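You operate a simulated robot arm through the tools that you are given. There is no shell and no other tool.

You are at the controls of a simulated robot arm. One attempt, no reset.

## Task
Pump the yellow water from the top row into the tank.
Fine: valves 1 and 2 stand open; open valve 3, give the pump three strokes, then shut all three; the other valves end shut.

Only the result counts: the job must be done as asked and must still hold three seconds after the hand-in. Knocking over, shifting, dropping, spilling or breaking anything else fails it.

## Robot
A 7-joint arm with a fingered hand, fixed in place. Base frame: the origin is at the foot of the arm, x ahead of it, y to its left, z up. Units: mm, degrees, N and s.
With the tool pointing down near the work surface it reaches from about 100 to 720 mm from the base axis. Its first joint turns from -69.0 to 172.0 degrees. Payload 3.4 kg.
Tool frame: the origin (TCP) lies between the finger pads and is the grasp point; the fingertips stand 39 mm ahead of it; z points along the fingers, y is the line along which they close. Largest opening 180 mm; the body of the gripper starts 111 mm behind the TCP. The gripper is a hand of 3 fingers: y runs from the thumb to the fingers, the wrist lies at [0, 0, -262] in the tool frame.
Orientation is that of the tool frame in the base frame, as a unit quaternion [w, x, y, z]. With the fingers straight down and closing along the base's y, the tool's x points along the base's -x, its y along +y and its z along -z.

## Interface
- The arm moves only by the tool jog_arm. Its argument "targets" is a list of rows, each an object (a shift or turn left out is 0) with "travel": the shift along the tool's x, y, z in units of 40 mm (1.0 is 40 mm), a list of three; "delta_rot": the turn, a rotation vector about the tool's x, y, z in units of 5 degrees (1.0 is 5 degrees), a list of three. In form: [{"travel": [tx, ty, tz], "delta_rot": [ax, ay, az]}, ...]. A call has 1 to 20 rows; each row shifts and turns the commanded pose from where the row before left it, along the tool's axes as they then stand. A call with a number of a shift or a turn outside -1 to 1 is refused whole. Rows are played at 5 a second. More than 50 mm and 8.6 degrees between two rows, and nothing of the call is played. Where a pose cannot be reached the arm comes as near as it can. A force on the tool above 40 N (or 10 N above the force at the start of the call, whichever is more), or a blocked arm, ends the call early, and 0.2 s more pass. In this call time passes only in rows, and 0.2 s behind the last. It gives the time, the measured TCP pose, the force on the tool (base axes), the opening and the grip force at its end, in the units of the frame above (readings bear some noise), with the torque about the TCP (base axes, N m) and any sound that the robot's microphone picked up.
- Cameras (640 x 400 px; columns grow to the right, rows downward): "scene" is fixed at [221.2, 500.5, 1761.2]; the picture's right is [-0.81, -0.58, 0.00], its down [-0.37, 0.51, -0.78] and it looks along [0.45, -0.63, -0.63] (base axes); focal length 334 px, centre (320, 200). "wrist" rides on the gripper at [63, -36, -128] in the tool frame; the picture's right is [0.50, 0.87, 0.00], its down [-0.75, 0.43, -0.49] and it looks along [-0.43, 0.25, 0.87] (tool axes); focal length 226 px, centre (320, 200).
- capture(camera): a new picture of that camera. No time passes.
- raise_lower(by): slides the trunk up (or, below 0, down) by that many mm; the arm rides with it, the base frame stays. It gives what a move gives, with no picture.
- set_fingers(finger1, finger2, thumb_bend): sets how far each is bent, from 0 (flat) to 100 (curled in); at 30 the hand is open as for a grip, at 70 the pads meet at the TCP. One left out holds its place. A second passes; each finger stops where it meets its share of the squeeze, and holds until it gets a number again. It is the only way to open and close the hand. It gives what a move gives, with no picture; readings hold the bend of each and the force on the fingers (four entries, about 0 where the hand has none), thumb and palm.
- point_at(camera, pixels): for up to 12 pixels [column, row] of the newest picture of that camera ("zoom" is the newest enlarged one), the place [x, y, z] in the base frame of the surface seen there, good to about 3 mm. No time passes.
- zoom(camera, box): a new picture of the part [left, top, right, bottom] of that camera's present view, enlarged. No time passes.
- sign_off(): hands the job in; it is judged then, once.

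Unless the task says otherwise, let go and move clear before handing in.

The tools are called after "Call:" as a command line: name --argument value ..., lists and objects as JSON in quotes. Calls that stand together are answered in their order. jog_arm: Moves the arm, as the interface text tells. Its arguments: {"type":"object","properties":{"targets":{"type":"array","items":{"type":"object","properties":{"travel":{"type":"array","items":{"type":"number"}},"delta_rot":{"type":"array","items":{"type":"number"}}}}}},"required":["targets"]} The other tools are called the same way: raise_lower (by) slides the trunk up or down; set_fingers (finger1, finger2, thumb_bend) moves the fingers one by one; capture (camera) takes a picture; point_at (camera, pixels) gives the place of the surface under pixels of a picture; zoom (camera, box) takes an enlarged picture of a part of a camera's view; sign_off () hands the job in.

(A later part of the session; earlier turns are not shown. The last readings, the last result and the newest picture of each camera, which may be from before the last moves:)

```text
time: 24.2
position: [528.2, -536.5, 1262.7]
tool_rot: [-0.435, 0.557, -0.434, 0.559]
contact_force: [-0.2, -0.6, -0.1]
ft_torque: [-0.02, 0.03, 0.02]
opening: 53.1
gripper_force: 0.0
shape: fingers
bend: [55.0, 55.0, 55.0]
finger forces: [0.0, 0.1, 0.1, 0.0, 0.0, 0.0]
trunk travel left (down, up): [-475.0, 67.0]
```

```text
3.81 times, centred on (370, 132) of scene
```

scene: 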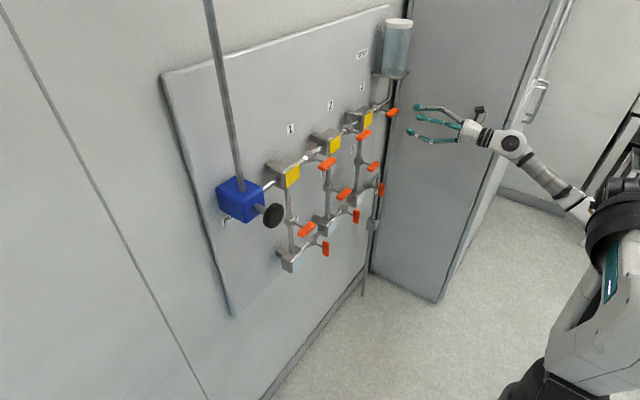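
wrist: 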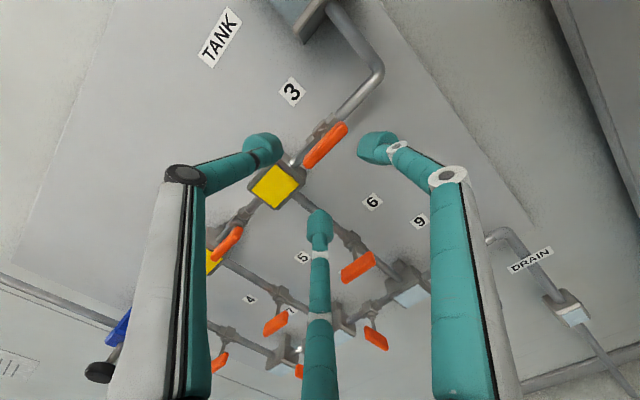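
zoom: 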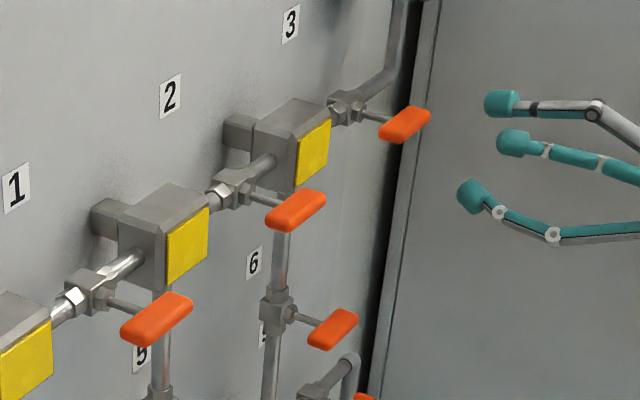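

Valve 3's handle is now parallel to those of valves 1 and 2, so it's open, and nothing else moved. I'll unroll the hand before going to the pump.

Call:
jog_arm --targets '[{"delta_rot": [0, 0, 1]}, {"delta_rot": [0, 0, 1]}, {"delta_rot": [0, 0, 1]}, {"delta_rot": [0, 0, 1]}, {"delta_rot": [0, 0, 1]}, {"delta_rot": [0, 0, 1]}, {"delta_rot": [0, 0, 1]}, {"delta_rot": [0, 0, 1]}, {"delta_rot": [0, 0, 1]}, {"delta_rot": [0, 0, 1]}, {"delta_rot": [0, 0, 1]}, {"delta_rot": [0, 0, 1]}, {"delta_rot": [0, 0, 1]}, {"delta_rot": [0, 0, 1]}, {"delta_rot": [0, 0, 1]}, {"delta_rot": [0, 0, 1]}, {"delta_rot": [0, 0, 1]}, {"delta_rot": [0, 0, 1]}, {"delta_rot": [0, 0, 1]}, {"delta_rot": [0, 0, 1]}]'

Call:
jog_arm --targets '[{"delta_rot": [0, 0, 0.8]}, {"travel": [0, 1, 0]}, {"travel": [0, 1, 0]}, {"travel": [0, 1, 0]}]'

```text
time: 28.4
position: [532.6, -534.3, 1264.0]
tool_rot: [0.707, -0.026, 0.707, -0.025]
contact_force: [-0.3, -0.1, -0.6]
ft_torque: [0.01, -0.01, 0.0]
opening: 53.1
gripper_force: 0.1
shape: fingers
bend: [55.0, 55.0, 55.0]
finger forces: [0.0, 0.0, 0.1, 0.0, 0.0, 0.1]
trunk travel left (down, up): [-475.0, 67.0]
```

```text
time: 29.4
position: [531.9, -411.4, 1265.5]
tool_rot: [0.707, -0.002, 0.707, -0.002]
contact_force: [0.2, 0.1, 0.7]
ft_torque: [0.01, 0.01, -0.02]
opening: 52.9
gripper_force: 0.2
shape: fingers
bend: [55.0, 55.0, 55.0]
finger forces: [0.0, 0.0, 0.1, 0.0, 0.1, 0.0]
trunk travel left (down, up): [-475.0, 67.0]
```

Roll is back to zero and x is holding at 532. Continuing toward the pump in +y.

Call:
jog_arm --targets '[{"travel": [0, 1, 0]}, {"travel": [0, 1, 0]}, {"travel": [0, 1, 0]}, {"travel": [0, 1, 0]}, {"travel": [0, 1, 0]}, {"travel": [0, 1, 0]}, {"travel": [0, 1, 0]}]'

Call:
capture --camera "scene"

```text
time: 31.1
position: [547.6, -149.5, 1335.0]
tool_rot: [0.762, -0.047, 0.644, -0.046]
contact_force: [0.3, 1.5, -0.1]
ft_torque: [0.02, 0.02, -0.01]
opening: 53.3
gripper_force: 0.1
shape: fingers
bend: [55.0, 55.0, 55.0]
finger forces: [0.0, 0.1, 0.0, 0.0, 0.0, 0.0]
out of reach, approached as far as the arm can: row 7
trunk travel left (down, up): [-475.0, 67.0]
stopped in row 7: the arm was blocked; the commanded pose is now the measured one
```

```text
taken
```

scene: 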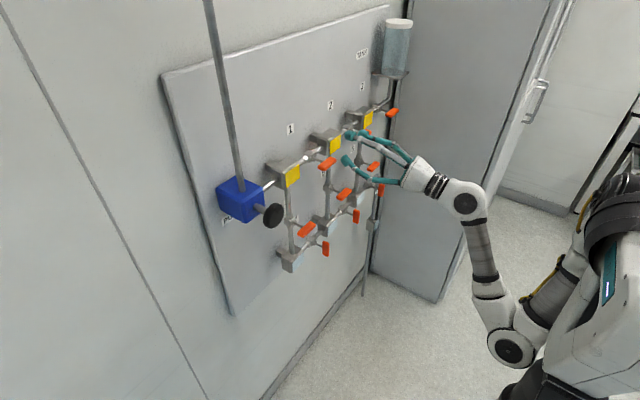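

The arm got blocked near y=-150: the wrist comes too close to the body at this height. I'll locate the shoulder to judge how the trunk height could help.

Call:
point_at --camera "scene" --pixels '[[610, 210], [600, 270], [560, 290], [510, 350], [485, 290], [480, 240], [465, 205], [435, 183], [630, 170], [540, 385], [575, 385]]'

Call:
zoom --camera "scene" --box '[400, 120, 640, 400]'

```text
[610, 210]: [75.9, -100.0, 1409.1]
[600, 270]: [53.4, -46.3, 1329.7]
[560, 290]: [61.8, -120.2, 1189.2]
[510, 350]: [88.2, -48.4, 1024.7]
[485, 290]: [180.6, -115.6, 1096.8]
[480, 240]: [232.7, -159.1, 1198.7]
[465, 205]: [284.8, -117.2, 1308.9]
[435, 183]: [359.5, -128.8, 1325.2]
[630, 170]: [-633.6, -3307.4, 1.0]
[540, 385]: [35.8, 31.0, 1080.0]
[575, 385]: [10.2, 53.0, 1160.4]
```

```text
1.43 times, centred on (520, 260) of scene
```

zoom: 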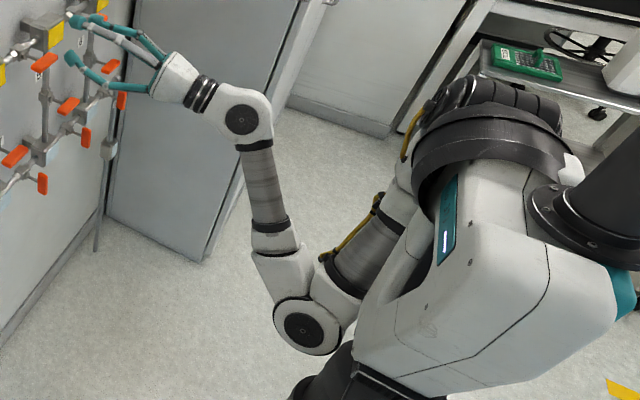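

The shoulder is near (0,-150,1400), so the wrist gets too close to it around y=-150 (elbow folding limit). Raising the trunk and working nearer the panel gives more room. I'll raise the trunk 60 mm first.

Call:
raise_lower --by 60

Call:
jog_arm --targets '[{"travel": [0, 0, 0.5]}, {"delta_rot": [0, 0.96, 0.75]}, {"delta_rot": [0, 0.96, 0.75]}]'

Call:
capture --camera "scene"

```text
time: 32.1
position: [547.1, -158.6, 1390.9]
tool_rot: [0.758, -0.087, 0.641, -0.086]
contact_force: [-0.4, 0.1, -0.9]
ft_torque: [-0.01, 0.02, 0.03]
opening: 53.3
gripper_force: 0.1
shape: fingers
bend: [55.0, 55.0, 55.0]
finger forces: [0.0, 0.1, 0.1, 0.1, 0.0, 0.0]
trunk travel left (down, up): [-535.0, 7.0]
```

```text
time: 32.9
position: [560.9, -181.2, 1378.1]
tool_rot: [0.706, 0.0, 0.708, 0.006]
contact_force: [0.6, -0.1, -0.4]
ft_torque: [0.05, 0.01, -0.01]
opening: 53.3
gripper_force: 0.1
shape: fingers
bend: [55.0, 55.0, 55.0]
finger forces: [0.0, 0.0, 0.0, 0.0, 0.0, 0.0]
out of reach, approached as far as the arm can: row 2, 3
trunk travel left (down, up): [-535.0, 7.0]
```

```text
taken
```

scene: 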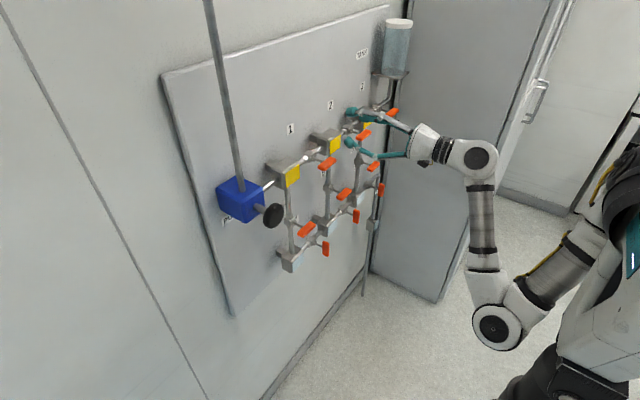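

Orientation is restored and the hand is free at (561,-181,1378). Moving down to z≈1290 and slightly forward, then along +y.

Call:
jog_arm --targets '[{"travel": [0.75, 0, 0.1]}, {"travel": [0.75, 0, 0.1]}, {"travel": [0.7, 0, 0.1]}]'

Call:
jog_arm --targets '[{"travel": [0, 0.8, 0]}, {"travel": [0, 0.8, 0]}]'

```text
time: 33.8
position: [583.8, -172.9, 1388.0]
tool_rot: [0.761, 0.0, 0.648, 0.001]
contact_force: [-1.1, 0.0, 0.4]
ft_torque: [-0.01, 0.01, -0.01]
opening: 53.0
gripper_force: 0.0
shape: fingers
bend: [55.0, 55.0, 55.0]
finger forces: [0.1, 0.1, 0.0, 0.1, 0.1, 0.1]
trunk travel left (down, up): [-535.0, 7.0]
stopped in row 3: the arm was blocked; the commanded pose is now the measured one
```

```text
time: 34.6
position: [586.6, -123.5, 1425.3]
tool_rot: [0.79, 0.0, 0.613, 0.008]
contact_force: [-0.4, -0.5, -0.5]
ft_torque: [-0.03, 0.02, 0.01]
opening: 53.2
gripper_force: 0.0
shape: fingers
bend: [55.0, 55.0, 55.0]
finger forces: [0.0, 0.1, 0.1, 0.0, 0.1, 0.1]
out of reach, approached as far as the arm can: row 2
trunk travel left (down, up): [-535.0, 7.0]
stopped in row 2: the arm was blocked; the commanded pose is now the measured one
```

Coming close at x≈585 folds the elbow too far and the hand pitches up instead. Farther forward and above the handles (z≈1390) there's free space to x≈620, so I'll go there, level the hand, then traverse.

Call:
jog_arm --targets '[{"travel": [0, 0, 0.8]}, {"delta_rot": [0, 0.95, 0]}, {"delta_rot": [0, 0.95, 0]}, {"delta_rot": [0, 0.95, 0]}]'

Call:
capture --camera "scene"

```text
time: 35.6
position: [613.9, -183.2, 1389.7]
tool_rot: [0.71, -0.006, 0.704, 0.015]
contact_force: [0.7, -0.2, 0.4]
ft_torque: [0.01, -0.01, 0.01]
opening: 53.1
gripper_force: 0.0
shape: fingers
bend: [55.0, 55.0, 55.0]
finger forces: [0.1, 0.1, 0.0, 0.0, 0.0, 0.1]
out of reach, approached as far as the arm can: row 2, 3, 4
trunk travel left (down, up): [-535.0, 7.0]
```

```text
taken
```

scene: 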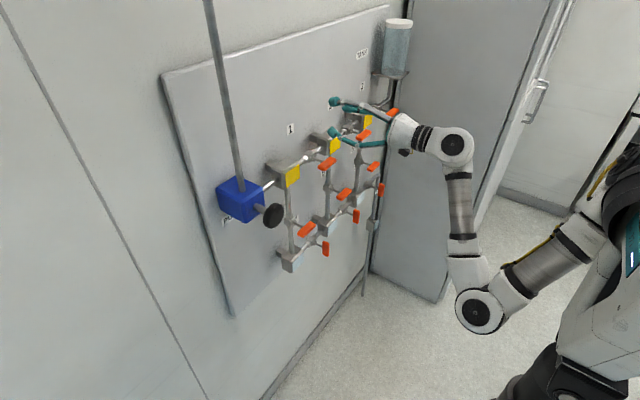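

Call:
point_at --camera "scene" --pixels '[[478, 312], [455, 145], [462, 215], [465, 265], [515, 285], [545, 265], [580, 240], [600, 210], [620, 180], [610, 260], [400, 125], [600, 350]]'

Call:
zoom --camera "scene" --box '[400, 80, 640, 400]'

```text
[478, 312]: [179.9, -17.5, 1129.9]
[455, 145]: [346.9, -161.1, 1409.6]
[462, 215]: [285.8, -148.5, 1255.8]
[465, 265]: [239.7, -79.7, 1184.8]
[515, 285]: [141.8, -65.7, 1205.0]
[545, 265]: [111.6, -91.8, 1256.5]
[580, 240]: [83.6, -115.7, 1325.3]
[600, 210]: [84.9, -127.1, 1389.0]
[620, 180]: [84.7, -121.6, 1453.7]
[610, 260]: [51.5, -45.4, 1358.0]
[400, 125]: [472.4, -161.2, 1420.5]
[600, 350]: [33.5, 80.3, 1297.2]
```

```text
1.25 times, centred on (520, 240) of scene
```

zoom: 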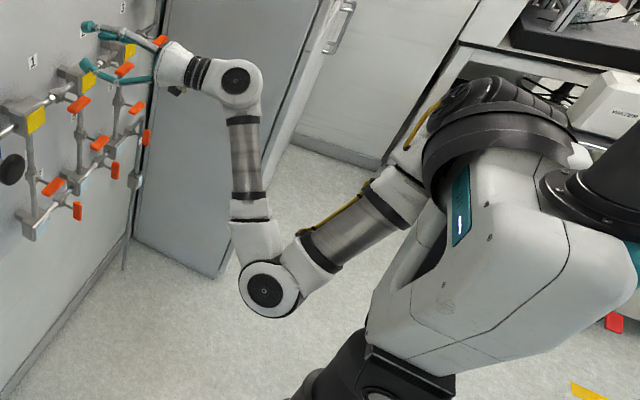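

The level straight-ahead pose seems limited to y≲-180 in this arm posture. Yawing the hand left puts the wrist back to the right, so I'll yaw 35° about the TCP here (in free space) and see if it's well within reach.

Call:
jog_arm --targets '[{"delta_rot": [-1, 0, 0]}, {"delta_rot": [-1, 0, 0]}, {"delta_rot": [-1, 0, 0]}, {"delta_rot": [-1, 0, 0]}, {"delta_rot": [-1, 0, 0]}, {"delta_rot": [-1, 0, 0]}, {"delta_rot": [-1, 0, 0]}]'

Call:
capture --camera "scene"

```text
time: 37.2
position: [614.8, -183.3, 1391.0]
tool_rot: [0.674, -0.214, 0.672, 0.221]
contact_force: [0.5, 0.2, -0.1]
ft_torque: [-0.01, 0.02, 0.02]
opening: 52.8
gripper_force: 0.1
shape: fingers
bend: [55.0, 55.0, 55.0]
finger forces: [0.1, 0.1, 0.0, 0.0, 0.0, 0.1]
trunk travel left (down, up): [-535.0, 7.0]
```

```text
taken
```

scene: 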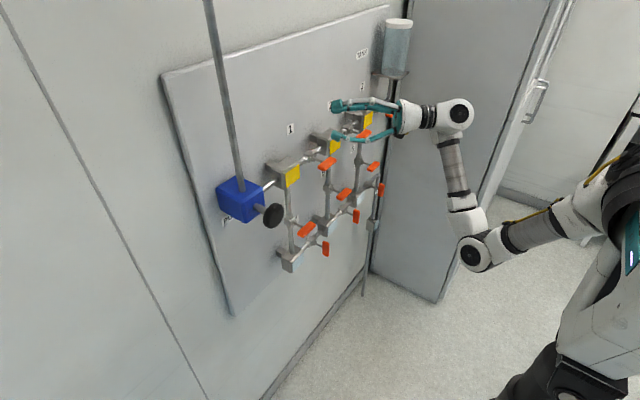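

Yawed 35° with no reach trouble. Now traversing toward the pump at z≈1390, above the handles and knob.

Call:
jog_arm --targets '[{"travel": [0, 0.765, 0.404]}, {"travel": [0, 0.765, 0.404]}, {"travel": [0, 0.765, 0.404]}, {"travel": [0, 0.765, 0.404]}, {"travel": [0, 0.765, 0.404]}, {"travel": [0, 0.765, 0.404]}, {"travel": [0, 0.765, 0.404]}]'

Call:
capture --camera "scene"

```text
time: 38.8
position: [581.4, 61.2, 1392.7]
tool_rot: [0.674, -0.213, 0.672, 0.22]
contact_force: [-0.7, 0.1, 0.2]
ft_torque: [-0.03, -0.01, -0.06]
opening: 53.0
gripper_force: 0.1
shape: fingers
bend: [55.0, 55.0, 55.0]
finger forces: [0.1, 0.0, 0.1, 0.0, 0.0, 0.1]
trunk travel left (down, up): [-535.0, 7.0]
```

```text
taken
```

scene: 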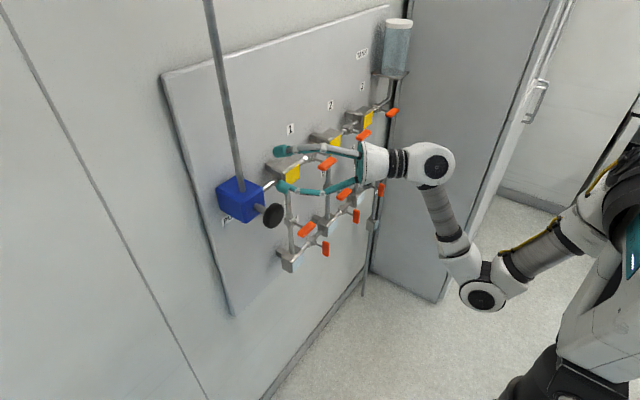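

Reached the pump's column cleanly at (581,61,1393). Moving back a little and down to the knob's height.

Call:
jog_arm --targets '[{"travel": [0.4, 0.07, -0.4]}, {"travel": [0.9, 0.07, -0.25]}, {"travel": [0.9, 0.07, -0.25]}, {"travel": [0.93, 0.07, 0]}]'

Call:
capture --camera "scene"

Call:
capture --camera "wrist"

```text
time: 39.8
position: [545.9, 48.6, 1269.1]
tool_rot: [0.674, -0.214, 0.672, 0.221]
contact_force: [0.0, 0.0, -0.2]
ft_torque: [0.0, -0.02, -0.01]
opening: 53.1
gripper_force: 0.1
shape: fingers
bend: [55.0, 55.0, 55.0]
finger forces: [0.0, 0.0, 0.0, 0.1, 0.0, 0.1]
trunk travel left (down, up): [-535.0, 7.0]
```

```text
taken
```

scene: 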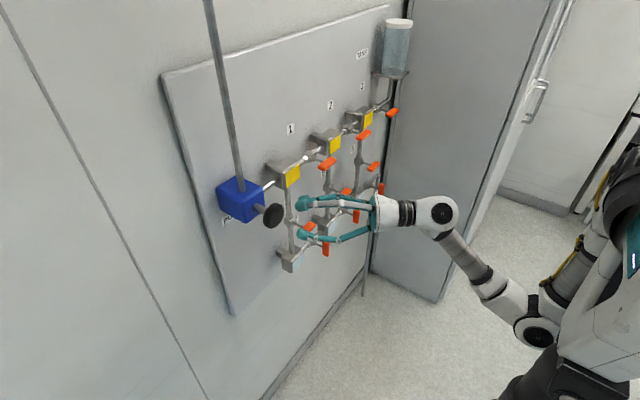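

```text
taken
```

wrist: 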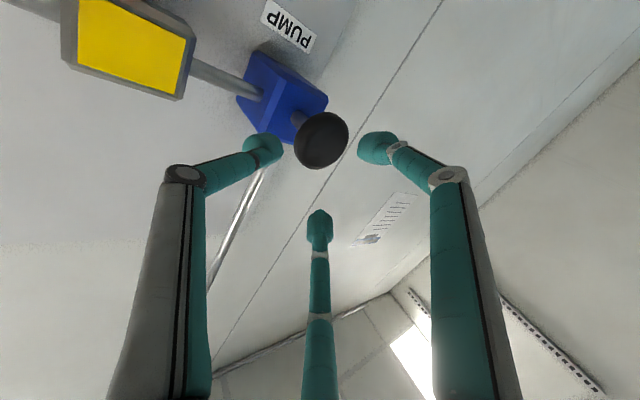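

The knob is right ahead at wrist (320,138). I'll try to reduce the yaw for a squarer grasp, watching for reach limits.

Call:
jog_arm --targets '[{"delta_rot": [1, 0, 0]}, {"delta_rot": [1, 0, 0]}, {"delta_rot": [1, 0, 0]}, {"delta_rot": [1, 0, 0]}]'

Call:
capture --camera "scene"

```text
time: 40.6
position: [545.1, 22.5, 1237.1]
tool_rot: [0.686, -0.201, 0.695, 0.079]
contact_force: [0.1, -0.2, 0.2]
ft_torque: [0.01, -0.02, 0.02]
opening: 52.9
gripper_force: 0.1
shape: fingers
bend: [55.0, 55.0, 55.0]
finger forces: [0.0, 0.1, 0.0, 0.0, 0.0, 0.0]
out of reach, approached as far as the arm can: row 4
trunk travel left (down, up): [-535.0, 7.0]
stopped in row 4: the arm was blocked; the commanded pose is now the measured one
```

```text
taken
```

scene: 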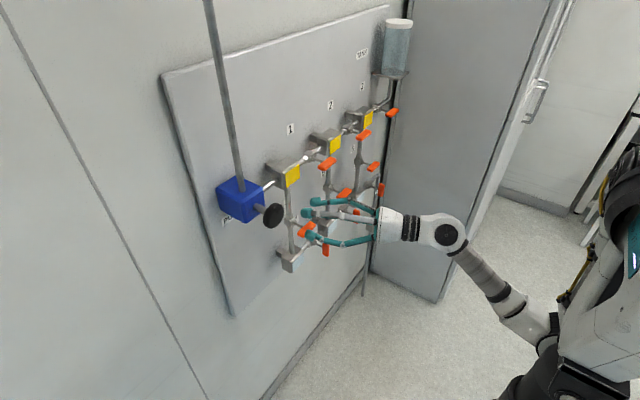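

Yaw below about 20° gets blocked here and the pose skewed slightly. I'll restore a clean 25° yaw with a small forward move.

Call:
jog_arm --targets '[{"travel": [-0.3, 0.2, 0.2], "delta_rot": [-0.2, -0.29, 0.95]}, {"travel": [-0.3, 0.2, 0.2], "delta_rot": [-0.2, -0.29, 0.95]}]'

Call:
capture --camera "wrist"

```text
time: 41.3
position: [546.5, 31.0, 1217.2]
tool_rot: [0.673, -0.211, 0.701, 0.108]
contact_force: [0.0, 0.2, -1.7]
ft_torque: [-0.01, 0.0, 0.0]
opening: 53.1
gripper_force: 0.0
shape: fingers
bend: [55.0, 55.0, 55.0]
finger forces: [0.0, 0.0, 0.0, 0.0, 0.0, 0.0]
trunk travel left (down, up): [-535.0, 7.0]
stopped in row 2: the arm was blocked; the commanded pose is now the measured one
```

```text
taken
```

wrist: 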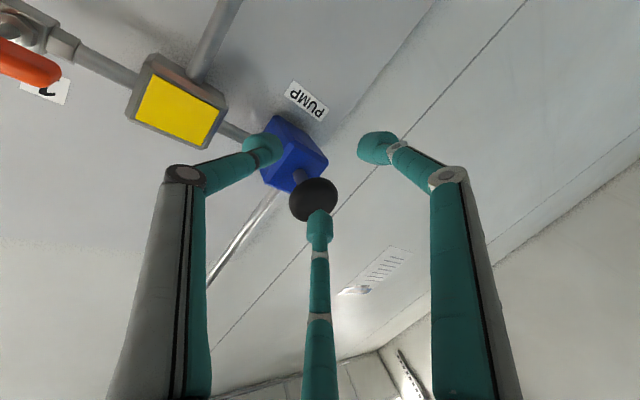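

Still blocked (likely the forearm near the torso) and drifting down. I'll back away to the right with more yaw to free it.

Call:
jog_arm --targets '[{"travel": [0, -0.3, 0], "delta_rot": [-1, 0, 0]}, {"travel": [0, -0.3, 0], "delta_rot": [-1, 0, 0]}]'

Call:
capture --camera "scene"

```text
time: 41.9
position: [556.4, 9.6, 1221.2]
tool_rot: [0.652, -0.266, 0.689, 0.17]
contact_force: [-1.4, -0.1, -0.1]
ft_torque: [-0.02, 0.01, 0.03]
opening: 53.1
gripper_force: 0.1
shape: fingers
bend: [55.0, 55.0, 55.0]
finger forces: [0.0, 0.0, 0.1, 0.1, 0.0, 0.1]
trunk travel left (down, up): [-535.0, 7.0]
```

```text
taken
```

scene: 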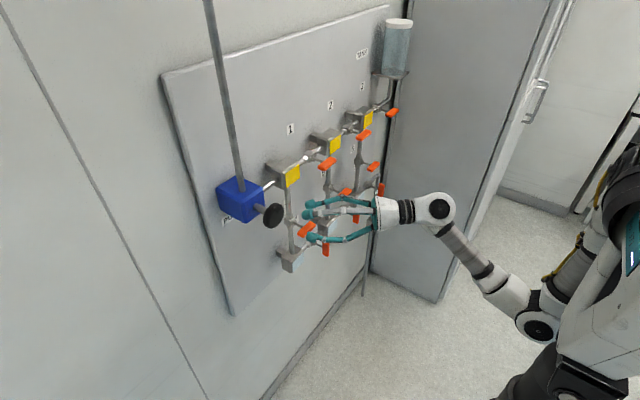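

Free again. Restoring the clean 35° yaw that worked, and returning to the pre-grasp spot in front of the knob.

Call:
jog_arm --targets '[{"delta_rot": [0.1, -0.52, 0.65]}, {"delta_rot": [0.1, -0.52, 0.65]}, {"travel": [-0.4, 0.3, 0.15]}, {"travel": [-0.4, 0.3, 0.15]}, {"travel": [-0.4, 0.3, 0.15]}]'

Call:
capture --camera "wrist"

```text
time: 43.1
position: [548.5, 49.3, 1257.0]
tool_rot: [0.67, -0.224, 0.678, 0.202]
contact_force: [0.4, -1.2, 0.8]
ft_torque: [-0.02, 0.01, 0.01]
opening: 52.9
gripper_force: 0.0
shape: fingers
bend: [55.0, 55.0, 55.0]
finger forces: [0.0, 0.1, 0.1, 0.0, 0.1, 0.0]
trunk travel left (down, up): [-535.0, 7.0]
```

```text
taken
```

wrist: 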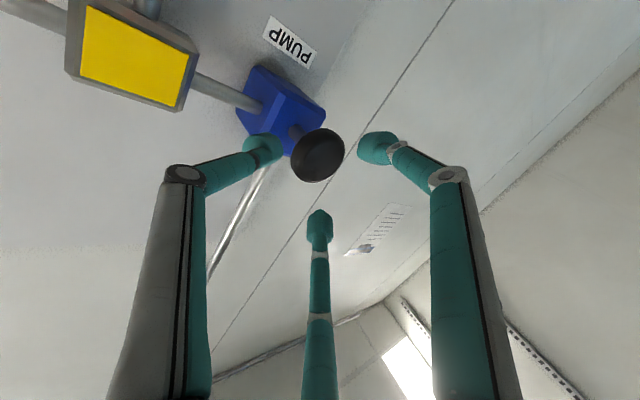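

Call:
zoom --camera "wrist" --box '[240, 80, 400, 220]'

Call:
point_at --camera "zoom" --pixels '[[320, 250], [320, 300], [320, 200], [260, 260], [400, 240], [300, 325], [350, 180], [250, 220], [230, 190], [210, 140]]'

Call:
zoom --camera "scene" --box '[210, 160, 310, 240]'

Call:
point_at --camera "zoom" --pixels '[[400, 216], [380, 222], [350, 250], [337, 300], [350, 330], [385, 340], [420, 310], [438, 260], [430, 225], [395, 270], [500, 275], [505, 380]]'

```text
2.86 times, centred on (320, 150) of wrist
```

zoom: 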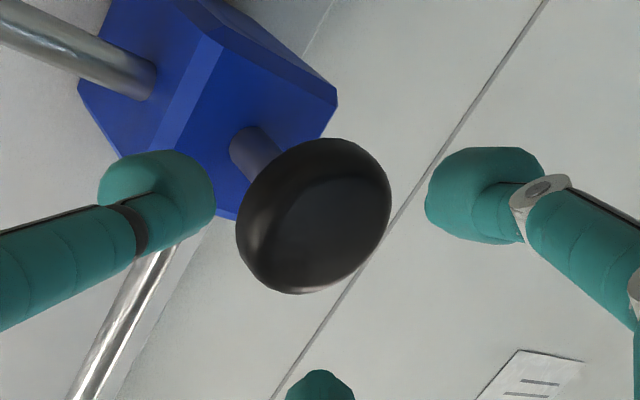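

```text
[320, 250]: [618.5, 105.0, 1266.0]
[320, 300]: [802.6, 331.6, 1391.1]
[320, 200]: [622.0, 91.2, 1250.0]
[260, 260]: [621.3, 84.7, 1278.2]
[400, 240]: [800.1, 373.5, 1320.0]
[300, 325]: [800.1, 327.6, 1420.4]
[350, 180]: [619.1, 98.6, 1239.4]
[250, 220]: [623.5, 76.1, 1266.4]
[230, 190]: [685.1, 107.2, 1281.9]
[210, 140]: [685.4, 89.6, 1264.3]
```

```text
5.00 times, centred on (260, 200) of scene
```

zoom: 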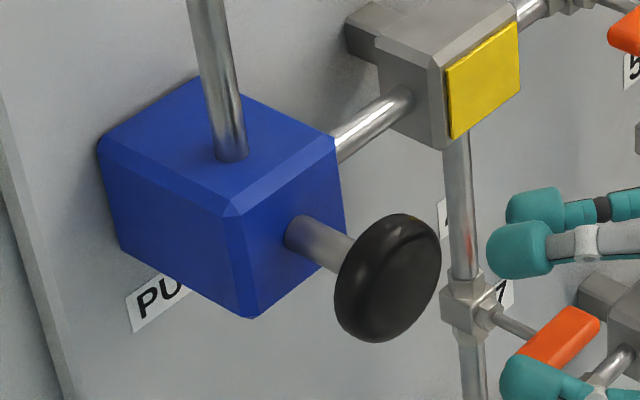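

```text
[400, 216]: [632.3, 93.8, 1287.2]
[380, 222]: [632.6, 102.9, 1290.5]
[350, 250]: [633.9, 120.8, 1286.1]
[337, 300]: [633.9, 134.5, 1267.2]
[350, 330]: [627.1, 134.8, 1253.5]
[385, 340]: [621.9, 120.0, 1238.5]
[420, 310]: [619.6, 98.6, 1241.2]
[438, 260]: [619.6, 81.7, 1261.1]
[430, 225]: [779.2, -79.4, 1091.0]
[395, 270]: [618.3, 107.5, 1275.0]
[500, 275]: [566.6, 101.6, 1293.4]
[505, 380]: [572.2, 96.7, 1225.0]
```

Knob: centre about (629,106,1265), radius about 30, x 618–640, with the pump body face at 686. With the 35° yaw the thumb lands on the back-right edge and the fingers on the front-left edge, which holds it both ways. Opening to 48 and approaching along the tool axis.

Call:
set_fingers --finger1 47 --finger2 47 --thumb_bend 47

Call:
jog_arm --targets '[{"travel": [-0.06, 0, 0.4]}, {"travel": [-0.06, 0, 0.4]}, {"travel": [-0.05, 0, 0.4]}, {"travel": [-0.05, 0, 0.4]}]'

Call:
capture --camera "wrist"

Call:
zoom --camera "scene" --box '[210, 160, 310, 240]'

```text
time: 44.1
position: [550.4, 47.3, 1257.8]
tool_rot: [0.671, -0.224, 0.678, 0.201]
contact_force: [0.1, 0.3, 0.0]
ft_torque: [-0.01, -0.01, -0.01]
opening: 84.3
gripper_force: 0.0
shape: fingers
bend: [47.0, 47.0, 47.0]
finger forces: [0.0, 0.0, 0.0, 0.1, 0.0, 0.0]
trunk travel left (down, up): [-535.0, 7.0]
```

```text
time: 45.1
position: [607.7, 81.6, 1269.3]
tool_rot: [0.673, -0.229, 0.677, 0.191]
contact_force: [-0.4, -0.7, -0.6]
ft_torque: [0.04, 0.0, 0.02]
opening: 84.7
gripper_force: 0.1
shape: fingers
bend: [47.0, 47.0, 47.0]
finger forces: [0.0, 0.1, 0.1, 0.1, 0.1, 0.1]
trunk travel left (down, up): [-535.0, 7.0]
```

```text
taken
```

wrist: 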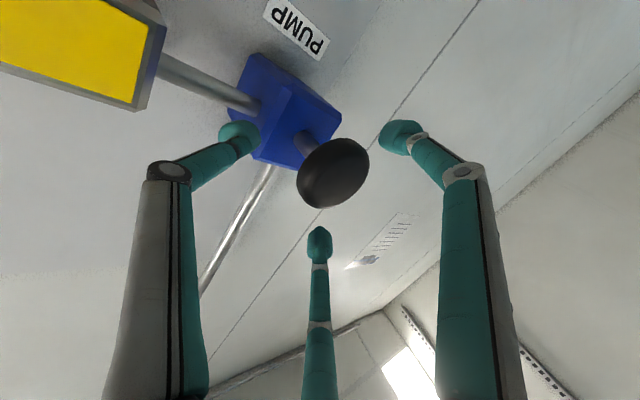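

```text
5.00 times, centred on (260, 200) of scene
```

zoom: 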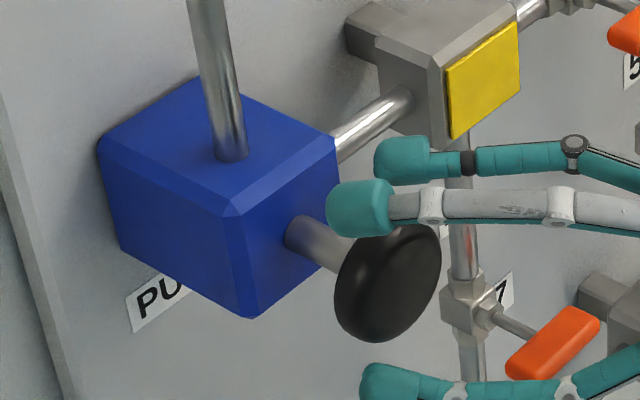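

The knob centre appears about 10 mm to the +y side of the tool axis, at (333,173) against the expected (320,180). A small correction, then close.

Call:
jog_arm --targets '[{"travel": [0.1, 0.2, 0]}]'

Call:
set_fingers --finger1 54 --finger2 54 --thumb_bend 54

Call:
zoom --camera "wrist" --box '[200, 60, 440, 260]'

Call:
zoom --camera "scene" --box '[210, 160, 310, 240]'

```text
time: 45.5
position: [604.9, 83.4, 1275.4]
tool_rot: [0.68, -0.23, 0.67, 0.189]
contact_force: [-0.6, 0.6, 0.8]
ft_torque: [-0.02, -0.01, 0.01]
opening: 84.7
gripper_force: 0.0
shape: fingers
bend: [47.0, 47.0, 47.0]
finger forces: [0.0, 0.0, 0.0, 0.0, 0.1, 0.0]
trunk travel left (down, up): [-535.0, 7.0]
```

```text
time: 46.5
position: [604.2, 85.2, 1276.1]
tool_rot: [0.68, -0.233, 0.669, 0.188]
contact_force: [-0.7, 0.0, -3.2]
ft_torque: [-0.11, 0.11, 0.02]
opening: 62.7
gripper_force: 1.6
shape: fingers
bend: [51.0, 54.0, 54.0]
finger forces: [3.0, 0.1, 0.1, 0.0, 0.1, 0.0]
trunk travel left (down, up): [-535.0, 7.0]
```

```text
2.00 times, centred on (320, 160) of wrist
```

zoom: 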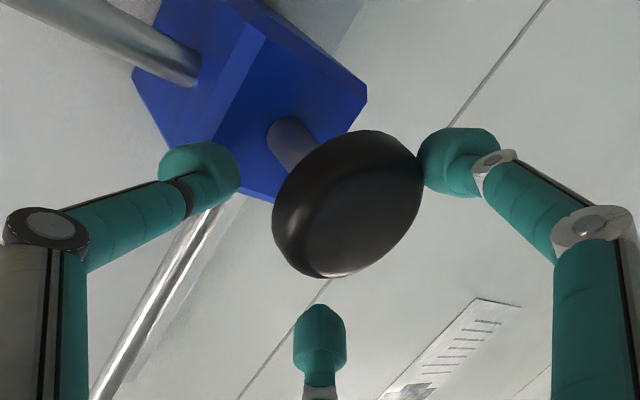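

```text
5.00 times, centred on (260, 200) of scene
```

zoom: 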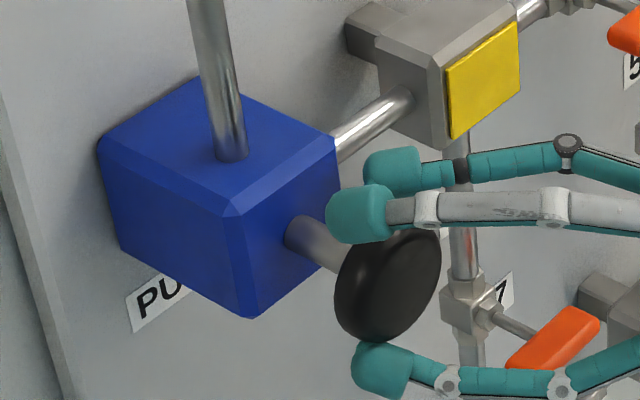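

The hand sits about 10 mm too high (finger 1 touches the knob's underside first). I'll reopen slightly and lower, also correcting the small tilt.

Call:
set_fingers --finger1 47 --finger2 47 --thumb_bend 47

Call:
jog_arm --targets '[{"travel": [0.25, 0, 0]}]'

```text
time: 47.5
position: [603.8, 84.5, 1276.6]
tool_rot: [0.681, -0.232, 0.669, 0.189]
contact_force: [0.7, 0.1, -0.1]
ft_torque: [-0.03, 0.01, 0.03]
opening: 83.9
gripper_force: 0.1
shape: fingers
bend: [47.0, 47.0, 47.0]
finger forces: [0.0, 0.0, 0.0, 0.1, 0.1, 0.0]
trunk travel left (down, up): [-535.0, 7.0]
```

```text
time: 47.9
position: [606.9, 86.7, 1276.9]
tool_rot: [0.685, -0.229, 0.664, 0.191]
contact_force: [0.2, 0.5, 0.3]
ft_torque: [-0.01, -0.01, 0.0]
opening: 84.1
gripper_force: 0.1
shape: fingers
bend: [47.0, 47.0, 47.0]
finger forces: [0.0, 0.1, 0.0, 0.0, 0.1, 0.0]
trunk travel left (down, up): [-535.0, 7.0]
```

The hand pitches rather than lowering, so the arm is at some limit. Looking at the whole arm.

Call:
zoom --camera "scene" --box '[360, 140, 640, 400]'

Call:
point_at --camera "scene" --pixels '[[535, 330], [520, 300], [440, 210], [480, 265], [560, 290]]'

```text
1.54 times, centred on (500, 270) of scene
```

zoom: 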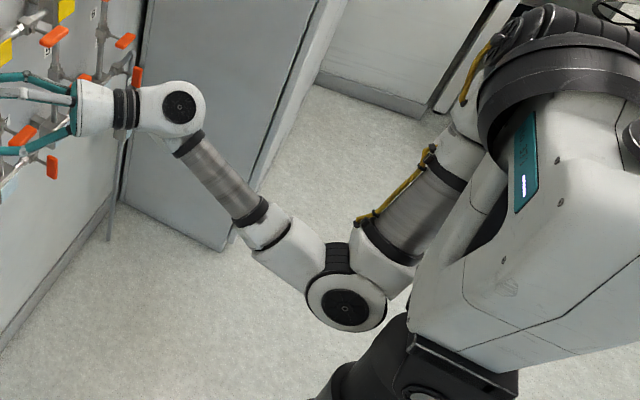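

```text
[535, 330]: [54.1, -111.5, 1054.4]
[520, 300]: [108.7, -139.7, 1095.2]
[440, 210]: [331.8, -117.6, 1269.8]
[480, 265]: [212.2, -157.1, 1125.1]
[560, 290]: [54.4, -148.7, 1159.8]
```

The upper arm is pinned beside the torso, so +y and less yaw are the limiting directions. More yaw will give slack. First I'd like to learn how the pump behaves: I'll back off, yaw to about 50°, close the fist and push the knob's face gently.

Call:
jog_arm --targets '[{"travel": [0, 0, -0.6]}, {"travel": [0, 0, -0.6]}, {"travel": [0, 0, -0.6]}, {"delta_rot": [-1, 0, 0]}, {"delta_rot": [-1, 0, 0]}, {"delta_rot": [-1, 0, 0]}, {"delta_rot": [-1, 0, 0]}]'

Call:
set_fingers --finger1 72 --finger2 72 --thumb_bend 72

Call:
capture --camera "wrist"

Call:
capture --camera "scene"

```text
time: 48.7
position: [568.8, 57.0, 1349.8]
tool_rot: [0.728, -0.232, 0.617, 0.191]
contact_force: [0.2, 0.8, -0.4]
ft_torque: [0.0, 0.0, -0.02]
opening: 84.8
gripper_force: 0.0
shape: fingers
bend: [47.0, 47.0, 47.0]
finger forces: [0.1, 0.0, 0.0, 0.0, 0.0, 0.0]
trunk travel left (down, up): [-535.0, 7.0]
stopped in row 3: the arm was blocked; the commanded pose is now the measured one
```

```text
time: 49.7
position: [568.8, 58.0, 1347.4]
tool_rot: [0.728, -0.23, 0.617, 0.19]
contact_force: [-0.6, 0.4, 0.1]
ft_torque: [0.01, 0.02, -0.02]
opening: 0.0
gripper_force: 0.1
shape: fingers
bend: [71.0, 71.0, 70.0]
finger forces: [0.0, 0.1, 0.1, 0.1, 0.1, 0.0]
trunk travel left (down, up): [-535.0, 7.0]
```

```text
taken
```

wrist: 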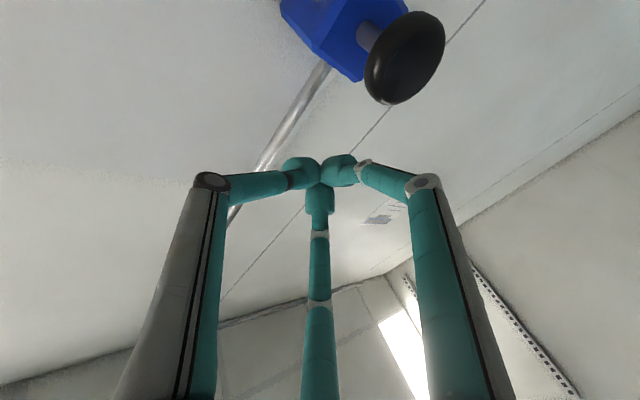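

```text
taken
```

scene: 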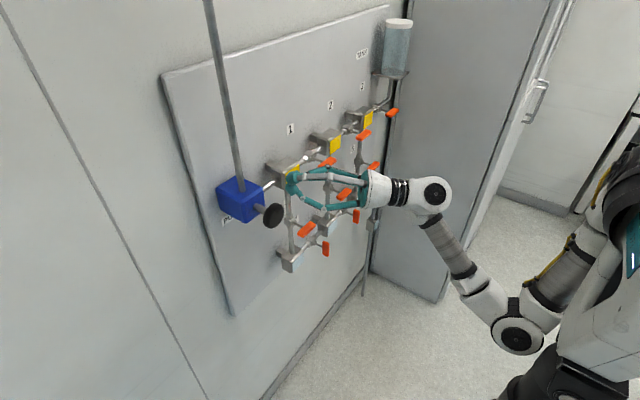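

The retreat got blocked and slid upward, but nothing was touched. I'll yaw left to about 55° and level the pitch here in free space, which should relax the arm.

Call:
jog_arm --targets '[{"delta_rot": [-1, 0.3, 0]}, {"delta_rot": [-1, 0.4, 0]}, {"delta_rot": [-1, 0.4, 0]}, {"delta_rot": [-1, 0.4, 0]}]'

Call:
capture --camera "scene"

```text
time: 50.7
position: [569.9, 57.8, 1347.1]
tool_rot: [0.634, -0.366, 0.621, 0.281]
contact_force: [0.5, -0.5, -0.1]
ft_torque: [-0.01, 0.0, 0.02]
opening: 0.2
gripper_force: 0.1
shape: fingers
bend: [71.0, 71.0, 70.0]
finger forces: [0.0, 0.0, 0.0, 0.1, 0.0, 0.1]
trunk travel left (down, up): [-535.0, 7.0]
```

```text
taken
```

scene: 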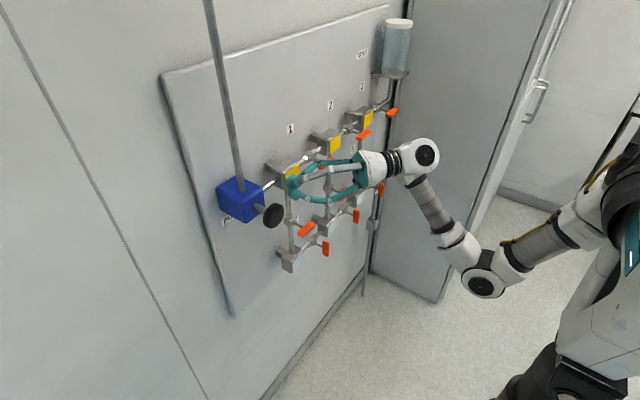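

Relaxed now: yaw ≈54°. I'll straighten the small roll and descend in front of the knob, keeping clear of its face.

Call:
jog_arm --targets '[{"delta_rot": [0, -0.22, 0.65], "travel": [0, 0.2, -0.2]}, {"delta_rot": [0, -0.22, 0.65], "travel": [0, 0.1, -0.1]}, {"travel": [0.7, 0, 0]}, {"travel": [0.7, 0, 0]}, {"travel": [0.6, 0, 0]}]'

Call:
capture --camera "scene"

Call:
capture --camera "wrist"

```text
time: 51.9
position: [553.1, 55.2, 1266.0]
tool_rot: [0.63, -0.325, 0.627, 0.323]
contact_force: [0.2, -0.2, 0.0]
ft_torque: [-0.03, -0.01, -0.01]
opening: 0.1
gripper_force: 0.0
shape: fingers
bend: [71.0, 71.0, 70.0]
finger forces: [0.0, 0.0, 0.0, 0.1, 0.0, 0.1]
trunk travel left (down, up): [-535.0, 7.0]
```

```text
taken
```

scene: 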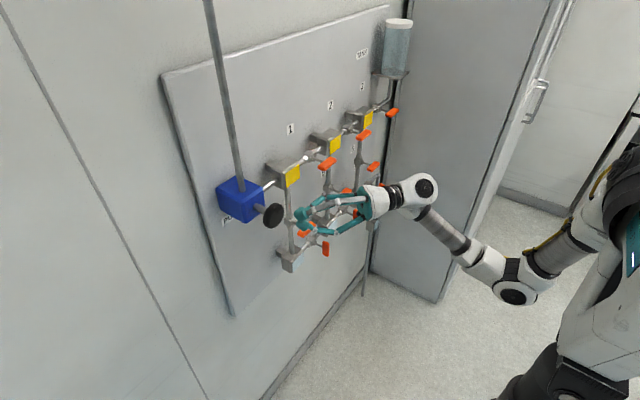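

```text
taken
```

wrist: 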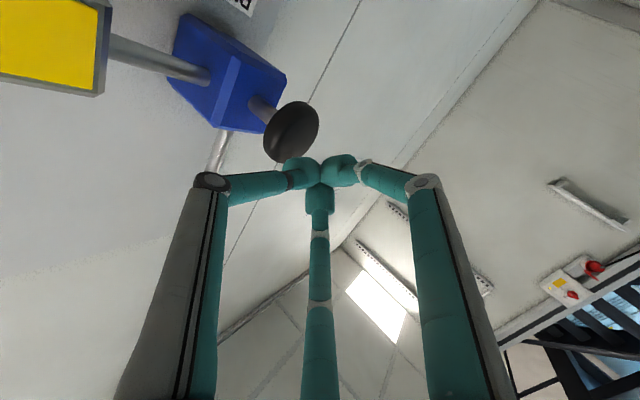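

Tracking is exact at yaw 55°, TCP (553,55,1266). Moving the fist to the front of the knob, then pushing +x in small steps.

Call:
jog_arm --targets '[{"travel": [0, -0.08, 0.33]}, {"travel": [0, -0.07, 0.32]}, {"travel": [0, -0.164, 0.115]}, {"travel": [0, -0.164, 0.115]}]'

Call:
zoom --camera "scene" --box '[210, 160, 310, 240]'

Call:
capture --camera "wrist"

```text
time: 52.9
position: [588.4, 73.0, 1267.8]
tool_rot: [0.629, -0.324, 0.628, 0.323]
contact_force: [0.9, 0.7, -0.1]
ft_torque: [-0.01, -0.01, 0.03]
opening: 0.0
gripper_force: 0.0
shape: fingers
bend: [71.0, 71.0, 71.0]
finger forces: [0.0, 0.0, 0.0, 0.0, 0.0, 0.0]
trunk travel left (down, up): [-535.0, 7.0]
```

```text
5.00 times, centred on (260, 200) of scene
```

zoom: 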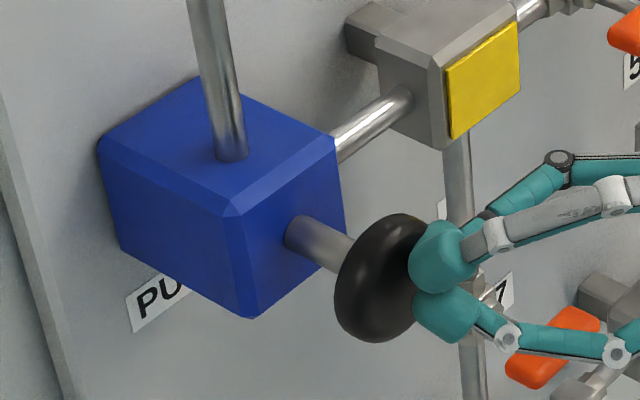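

```text
taken
```

wrist: 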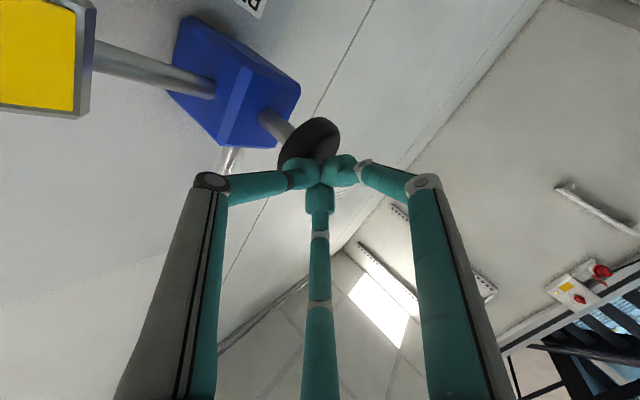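

Almost touching the knob face, with no force yet. Pushing +x in 6 mm steps.

Call:
jog_arm --targets '[{"travel": [0, -0.123, 0.086]}, {"travel": [0, -0.123, 0.086]}, {"travel": [0, -0.123, 0.086]}]'

Call:
zoom --camera "scene" --box '[210, 160, 310, 240]'

```text
time: 53.7
position: [605.9, 72.7, 1269.3]
tool_rot: [0.63, -0.325, 0.627, 0.323]
contact_force: [-7.5, -1.9, 1.0]
ft_torque: [0.0, -0.02, 0.07]
opening: 0.1
gripper_force: 6.5
shape: fingers
bend: [71.0, 71.0, 72.0]
finger forces: [0.0, 0.0, 0.0, 0.1, 13.0, 0.0]
trunk travel left (down, up): [-535.0, 7.0]
```

```text
5.00 times, centred on (260, 200) of scene
```

zoom: 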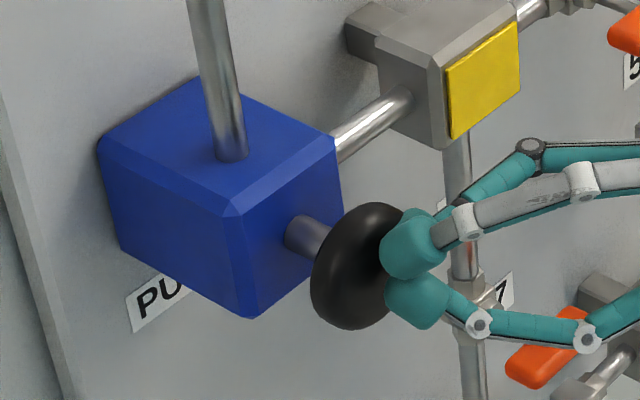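

The knob goes in with about 7.5 N. So the stroke is a push; continuing to its end.

Call:
jog_arm --targets '[{"travel": [0, -0.123, 0.086]}, {"travel": [0, -0.123, 0.086]}, {"travel": [0, -0.123, 0.086]}]'

Call:
zoom --camera "scene" --box '[210, 160, 310, 240]'

```text
time: 54.5
position: [621.6, 72.7, 1267.4]
tool_rot: [0.63, -0.326, 0.626, 0.323]
contact_force: [-11.0, -2.1, 2.6]
ft_torque: [0.04, -0.07, 0.11]
opening: 0.0
gripper_force: 9.7
shape: fingers
bend: [71.0, 71.0, 72.0]
finger forces: [0.0, 0.0, 0.0, 0.1, 18.4, 0.0]
trunk travel left (down, up): [-535.0, 7.0]
```

```text
5.00 times, centred on (260, 200) of scene
```

zoom: 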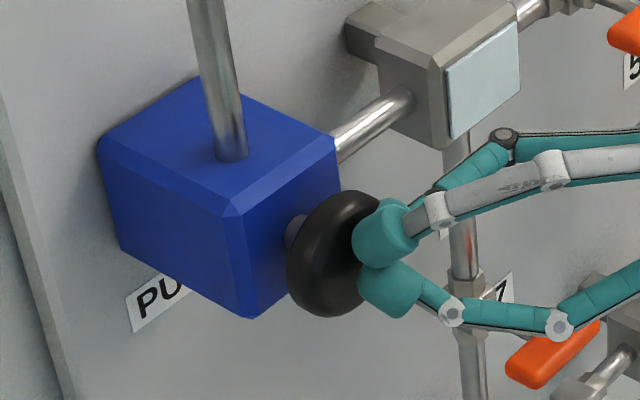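

Tile 1 turned clear, so stroke 1 registered (force rising 7→11 N suggests a return spring). Now backing off to let the knob return.

Call:
jog_arm --targets '[{"travel": [0, 0.123, -0.086]}, {"travel": [0, 0.123, -0.086]}, {"travel": [0, 0.123, -0.086]}, {"travel": [0, 0.123, -0.086]}, {"travel": [0, 0.123, -0.086]}, {"travel": [0, 0.123, -0.086]}, {"travel": [0, 0.123, -0.086]}]'

Call:
capture --camera "scene"

Call:
zoom --camera "scene" --box '[210, 20, 420, 250]'

```text
time: 56.1
position: [582.4, 73.6, 1268.2]
tool_rot: [0.63, -0.324, 0.628, 0.322]
contact_force: [0.5, 0.0, 0.2]
ft_torque: [0.01, 0.01, 0.02]
opening: 0.0
gripper_force: 0.1
shape: fingers
bend: [71.0, 71.0, 71.0]
finger forces: [0.1, 0.0, 0.0, 0.1, 0.0, 0.0]
trunk travel left (down, up): [-535.0, 7.0]
```

```text
taken
```

scene: 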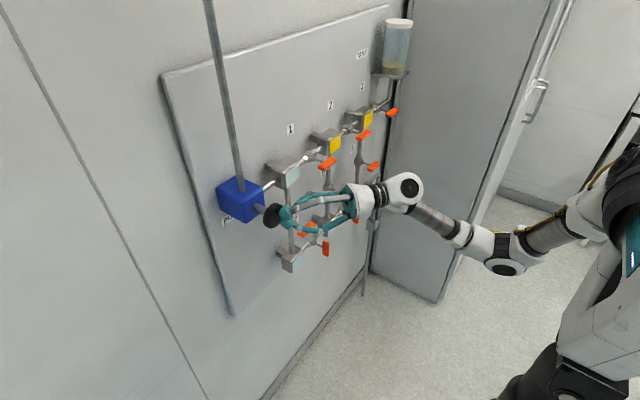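

```text
1.74 times, centred on (315, 135) of scene
```

zoom: 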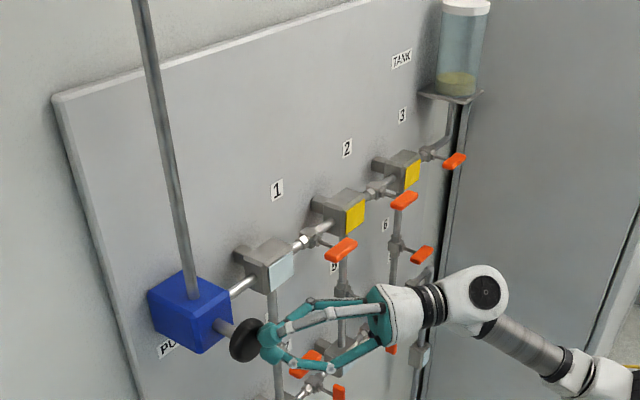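

The knob sprung back, tile 1 is clear, tiles 2 and 3 are yellow and the tank holds the first portion. Second stroke: same push and return.

Call:
jog_arm --targets '[{"travel": [0, -0.123, 0.086]}, {"travel": [0, -0.123, 0.086]}, {"travel": [0, -0.123, 0.086]}, {"travel": [0, -0.123, 0.086]}, {"travel": [0, -0.123, 0.086]}, {"travel": [0, -0.123, 0.086]}, {"travel": [0, -0.123, 0.086]}]'

Call:
zoom --camera "scene" --box '[210, 20, 420, 250]'

```text
time: 57.7
position: [623.4, 73.3, 1267.3]
tool_rot: [0.63, -0.325, 0.627, 0.322]
contact_force: [-10.4, -2.9, 1.2]
ft_torque: [0.03, -0.01, 0.12]
opening: 0.0
gripper_force: 8.8
shape: fingers
bend: [71.0, 71.0, 73.0]
finger forces: [0.0, 0.1, 0.0, 0.0, 18.7, 0.0]
trunk travel left (down, up): [-535.0, 7.0]
```

```text
1.74 times, centred on (315, 135) of scene
```

zoom: 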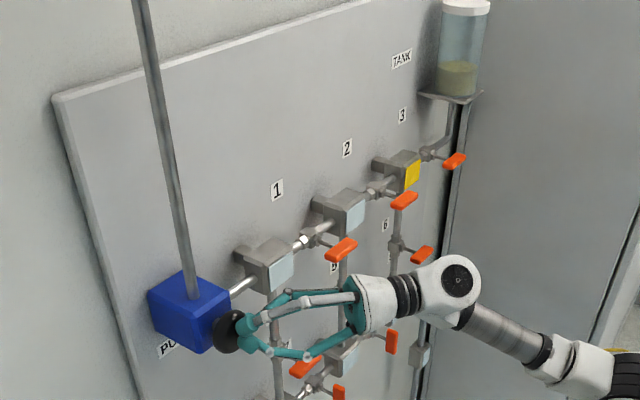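

Stroke 2 registered: tile 2 is clear and the tank level rose. Back off fully, then check the return before the third.

Call:
jog_arm --targets '[{"travel": [0, 0.123, -0.086]}, {"travel": [0, 0.123, -0.086]}, {"travel": [0, 0.123, -0.086]}, {"travel": [0, 0.123, -0.086]}, {"travel": [0, 0.123, -0.086]}, {"travel": [0, 0.123, -0.086]}, {"travel": [0, 0.123, -0.086]}]'

Call:
zoom --camera "scene" --box '[210, 20, 420, 250]'

```text
time: 59.3
position: [580.3, 73.9, 1266.8]
tool_rot: [0.629, -0.324, 0.628, 0.323]
contact_force: [-0.5, -0.3, -0.1]
ft_torque: [0.03, -0.02, 0.02]
opening: 0.2
gripper_force: 0.1
shape: fingers
bend: [71.0, 71.0, 71.0]
finger forces: [0.1, 0.0, 0.1, 0.0, 0.0, 0.0]
trunk travel left (down, up): [-535.0, 7.0]
```

```text
1.74 times, centred on (315, 135) of scene
```

zoom: 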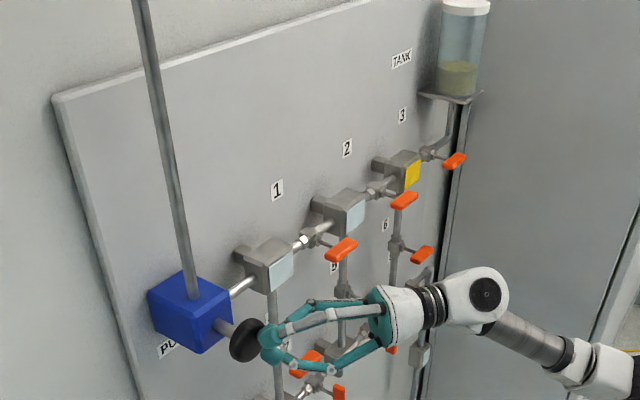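

The knob has returned. Third stroke.

Call:
jog_arm --targets '[{"travel": [0, -0.123, 0.086]}, {"travel": [0, -0.123, 0.086]}, {"travel": [0, -0.123, 0.086]}, {"travel": [0, -0.123, 0.086]}, {"travel": [0, -0.123, 0.086]}, {"travel": [0, -0.123, 0.086]}, {"travel": [0, -0.123, 0.086]}]'

Call:
zoom --camera "scene" --box '[210, 20, 420, 250]'

```text
time: 60.9
position: [622.0, 72.4, 1269.1]
tool_rot: [0.63, -0.324, 0.628, 0.323]
contact_force: [-10.0, -1.8, -2.8]
ft_torque: [-0.06, 0.06, 0.13]
opening: 0.0
gripper_force: 9.7
shape: fingers
bend: [71.0, 71.0, 73.0]
finger forces: [0.1, 0.0, 0.0, 0.0, 19.0, 0.0]
trunk travel left (down, up): [-535.0, 7.0]
```

```text
1.74 times, centred on (315, 135) of scene
```

zoom: 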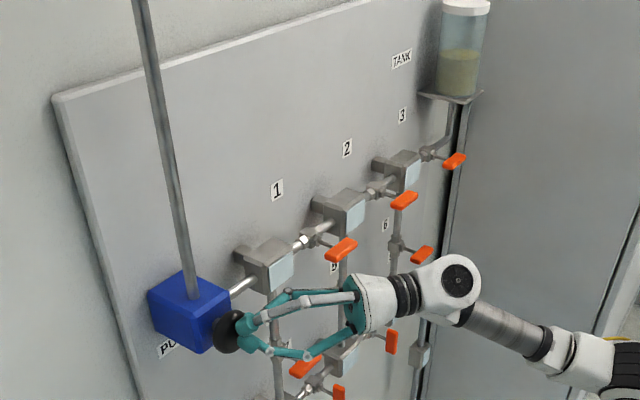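

All three tiles are clear and the tank has three portions. Releasing the knob and backing well away from the pump.

Call:
jog_arm --targets '[{"travel": [0, 0.123, -0.086]}, {"travel": [0, 0.123, -0.086]}, {"travel": [0, 0.123, -0.086]}, {"travel": [0, 0.123, -0.086]}, {"travel": [0, 0.123, -0.086]}, {"travel": [0, 0.123, -0.086]}, {"travel": [0, 0.123, -0.086]}, {"travel": [0, 0, -0.5]}]'

Call:
zoom --camera "scene" --box '[210, 20, 420, 250]'

```text
time: 62.7
position: [570.3, 55.9, 1266.5]
tool_rot: [0.63, -0.324, 0.627, 0.323]
contact_force: [-0.3, -0.5, -0.8]
ft_torque: [-0.04, -0.02, 0.0]
opening: 0.0
gripper_force: 0.0
shape: fingers
bend: [71.0, 71.0, 71.0]
finger forces: [0.0, 0.0, 0.0, 0.0, 0.0, 0.0]
trunk travel left (down, up): [-535.0, 7.0]
```

```text
1.74 times, centred on (315, 135) of scene
```

zoom: 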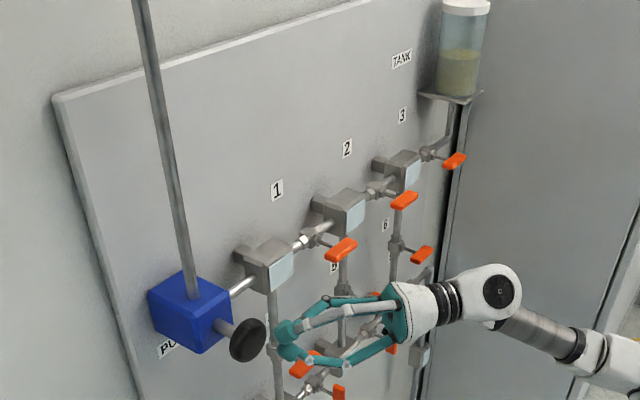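

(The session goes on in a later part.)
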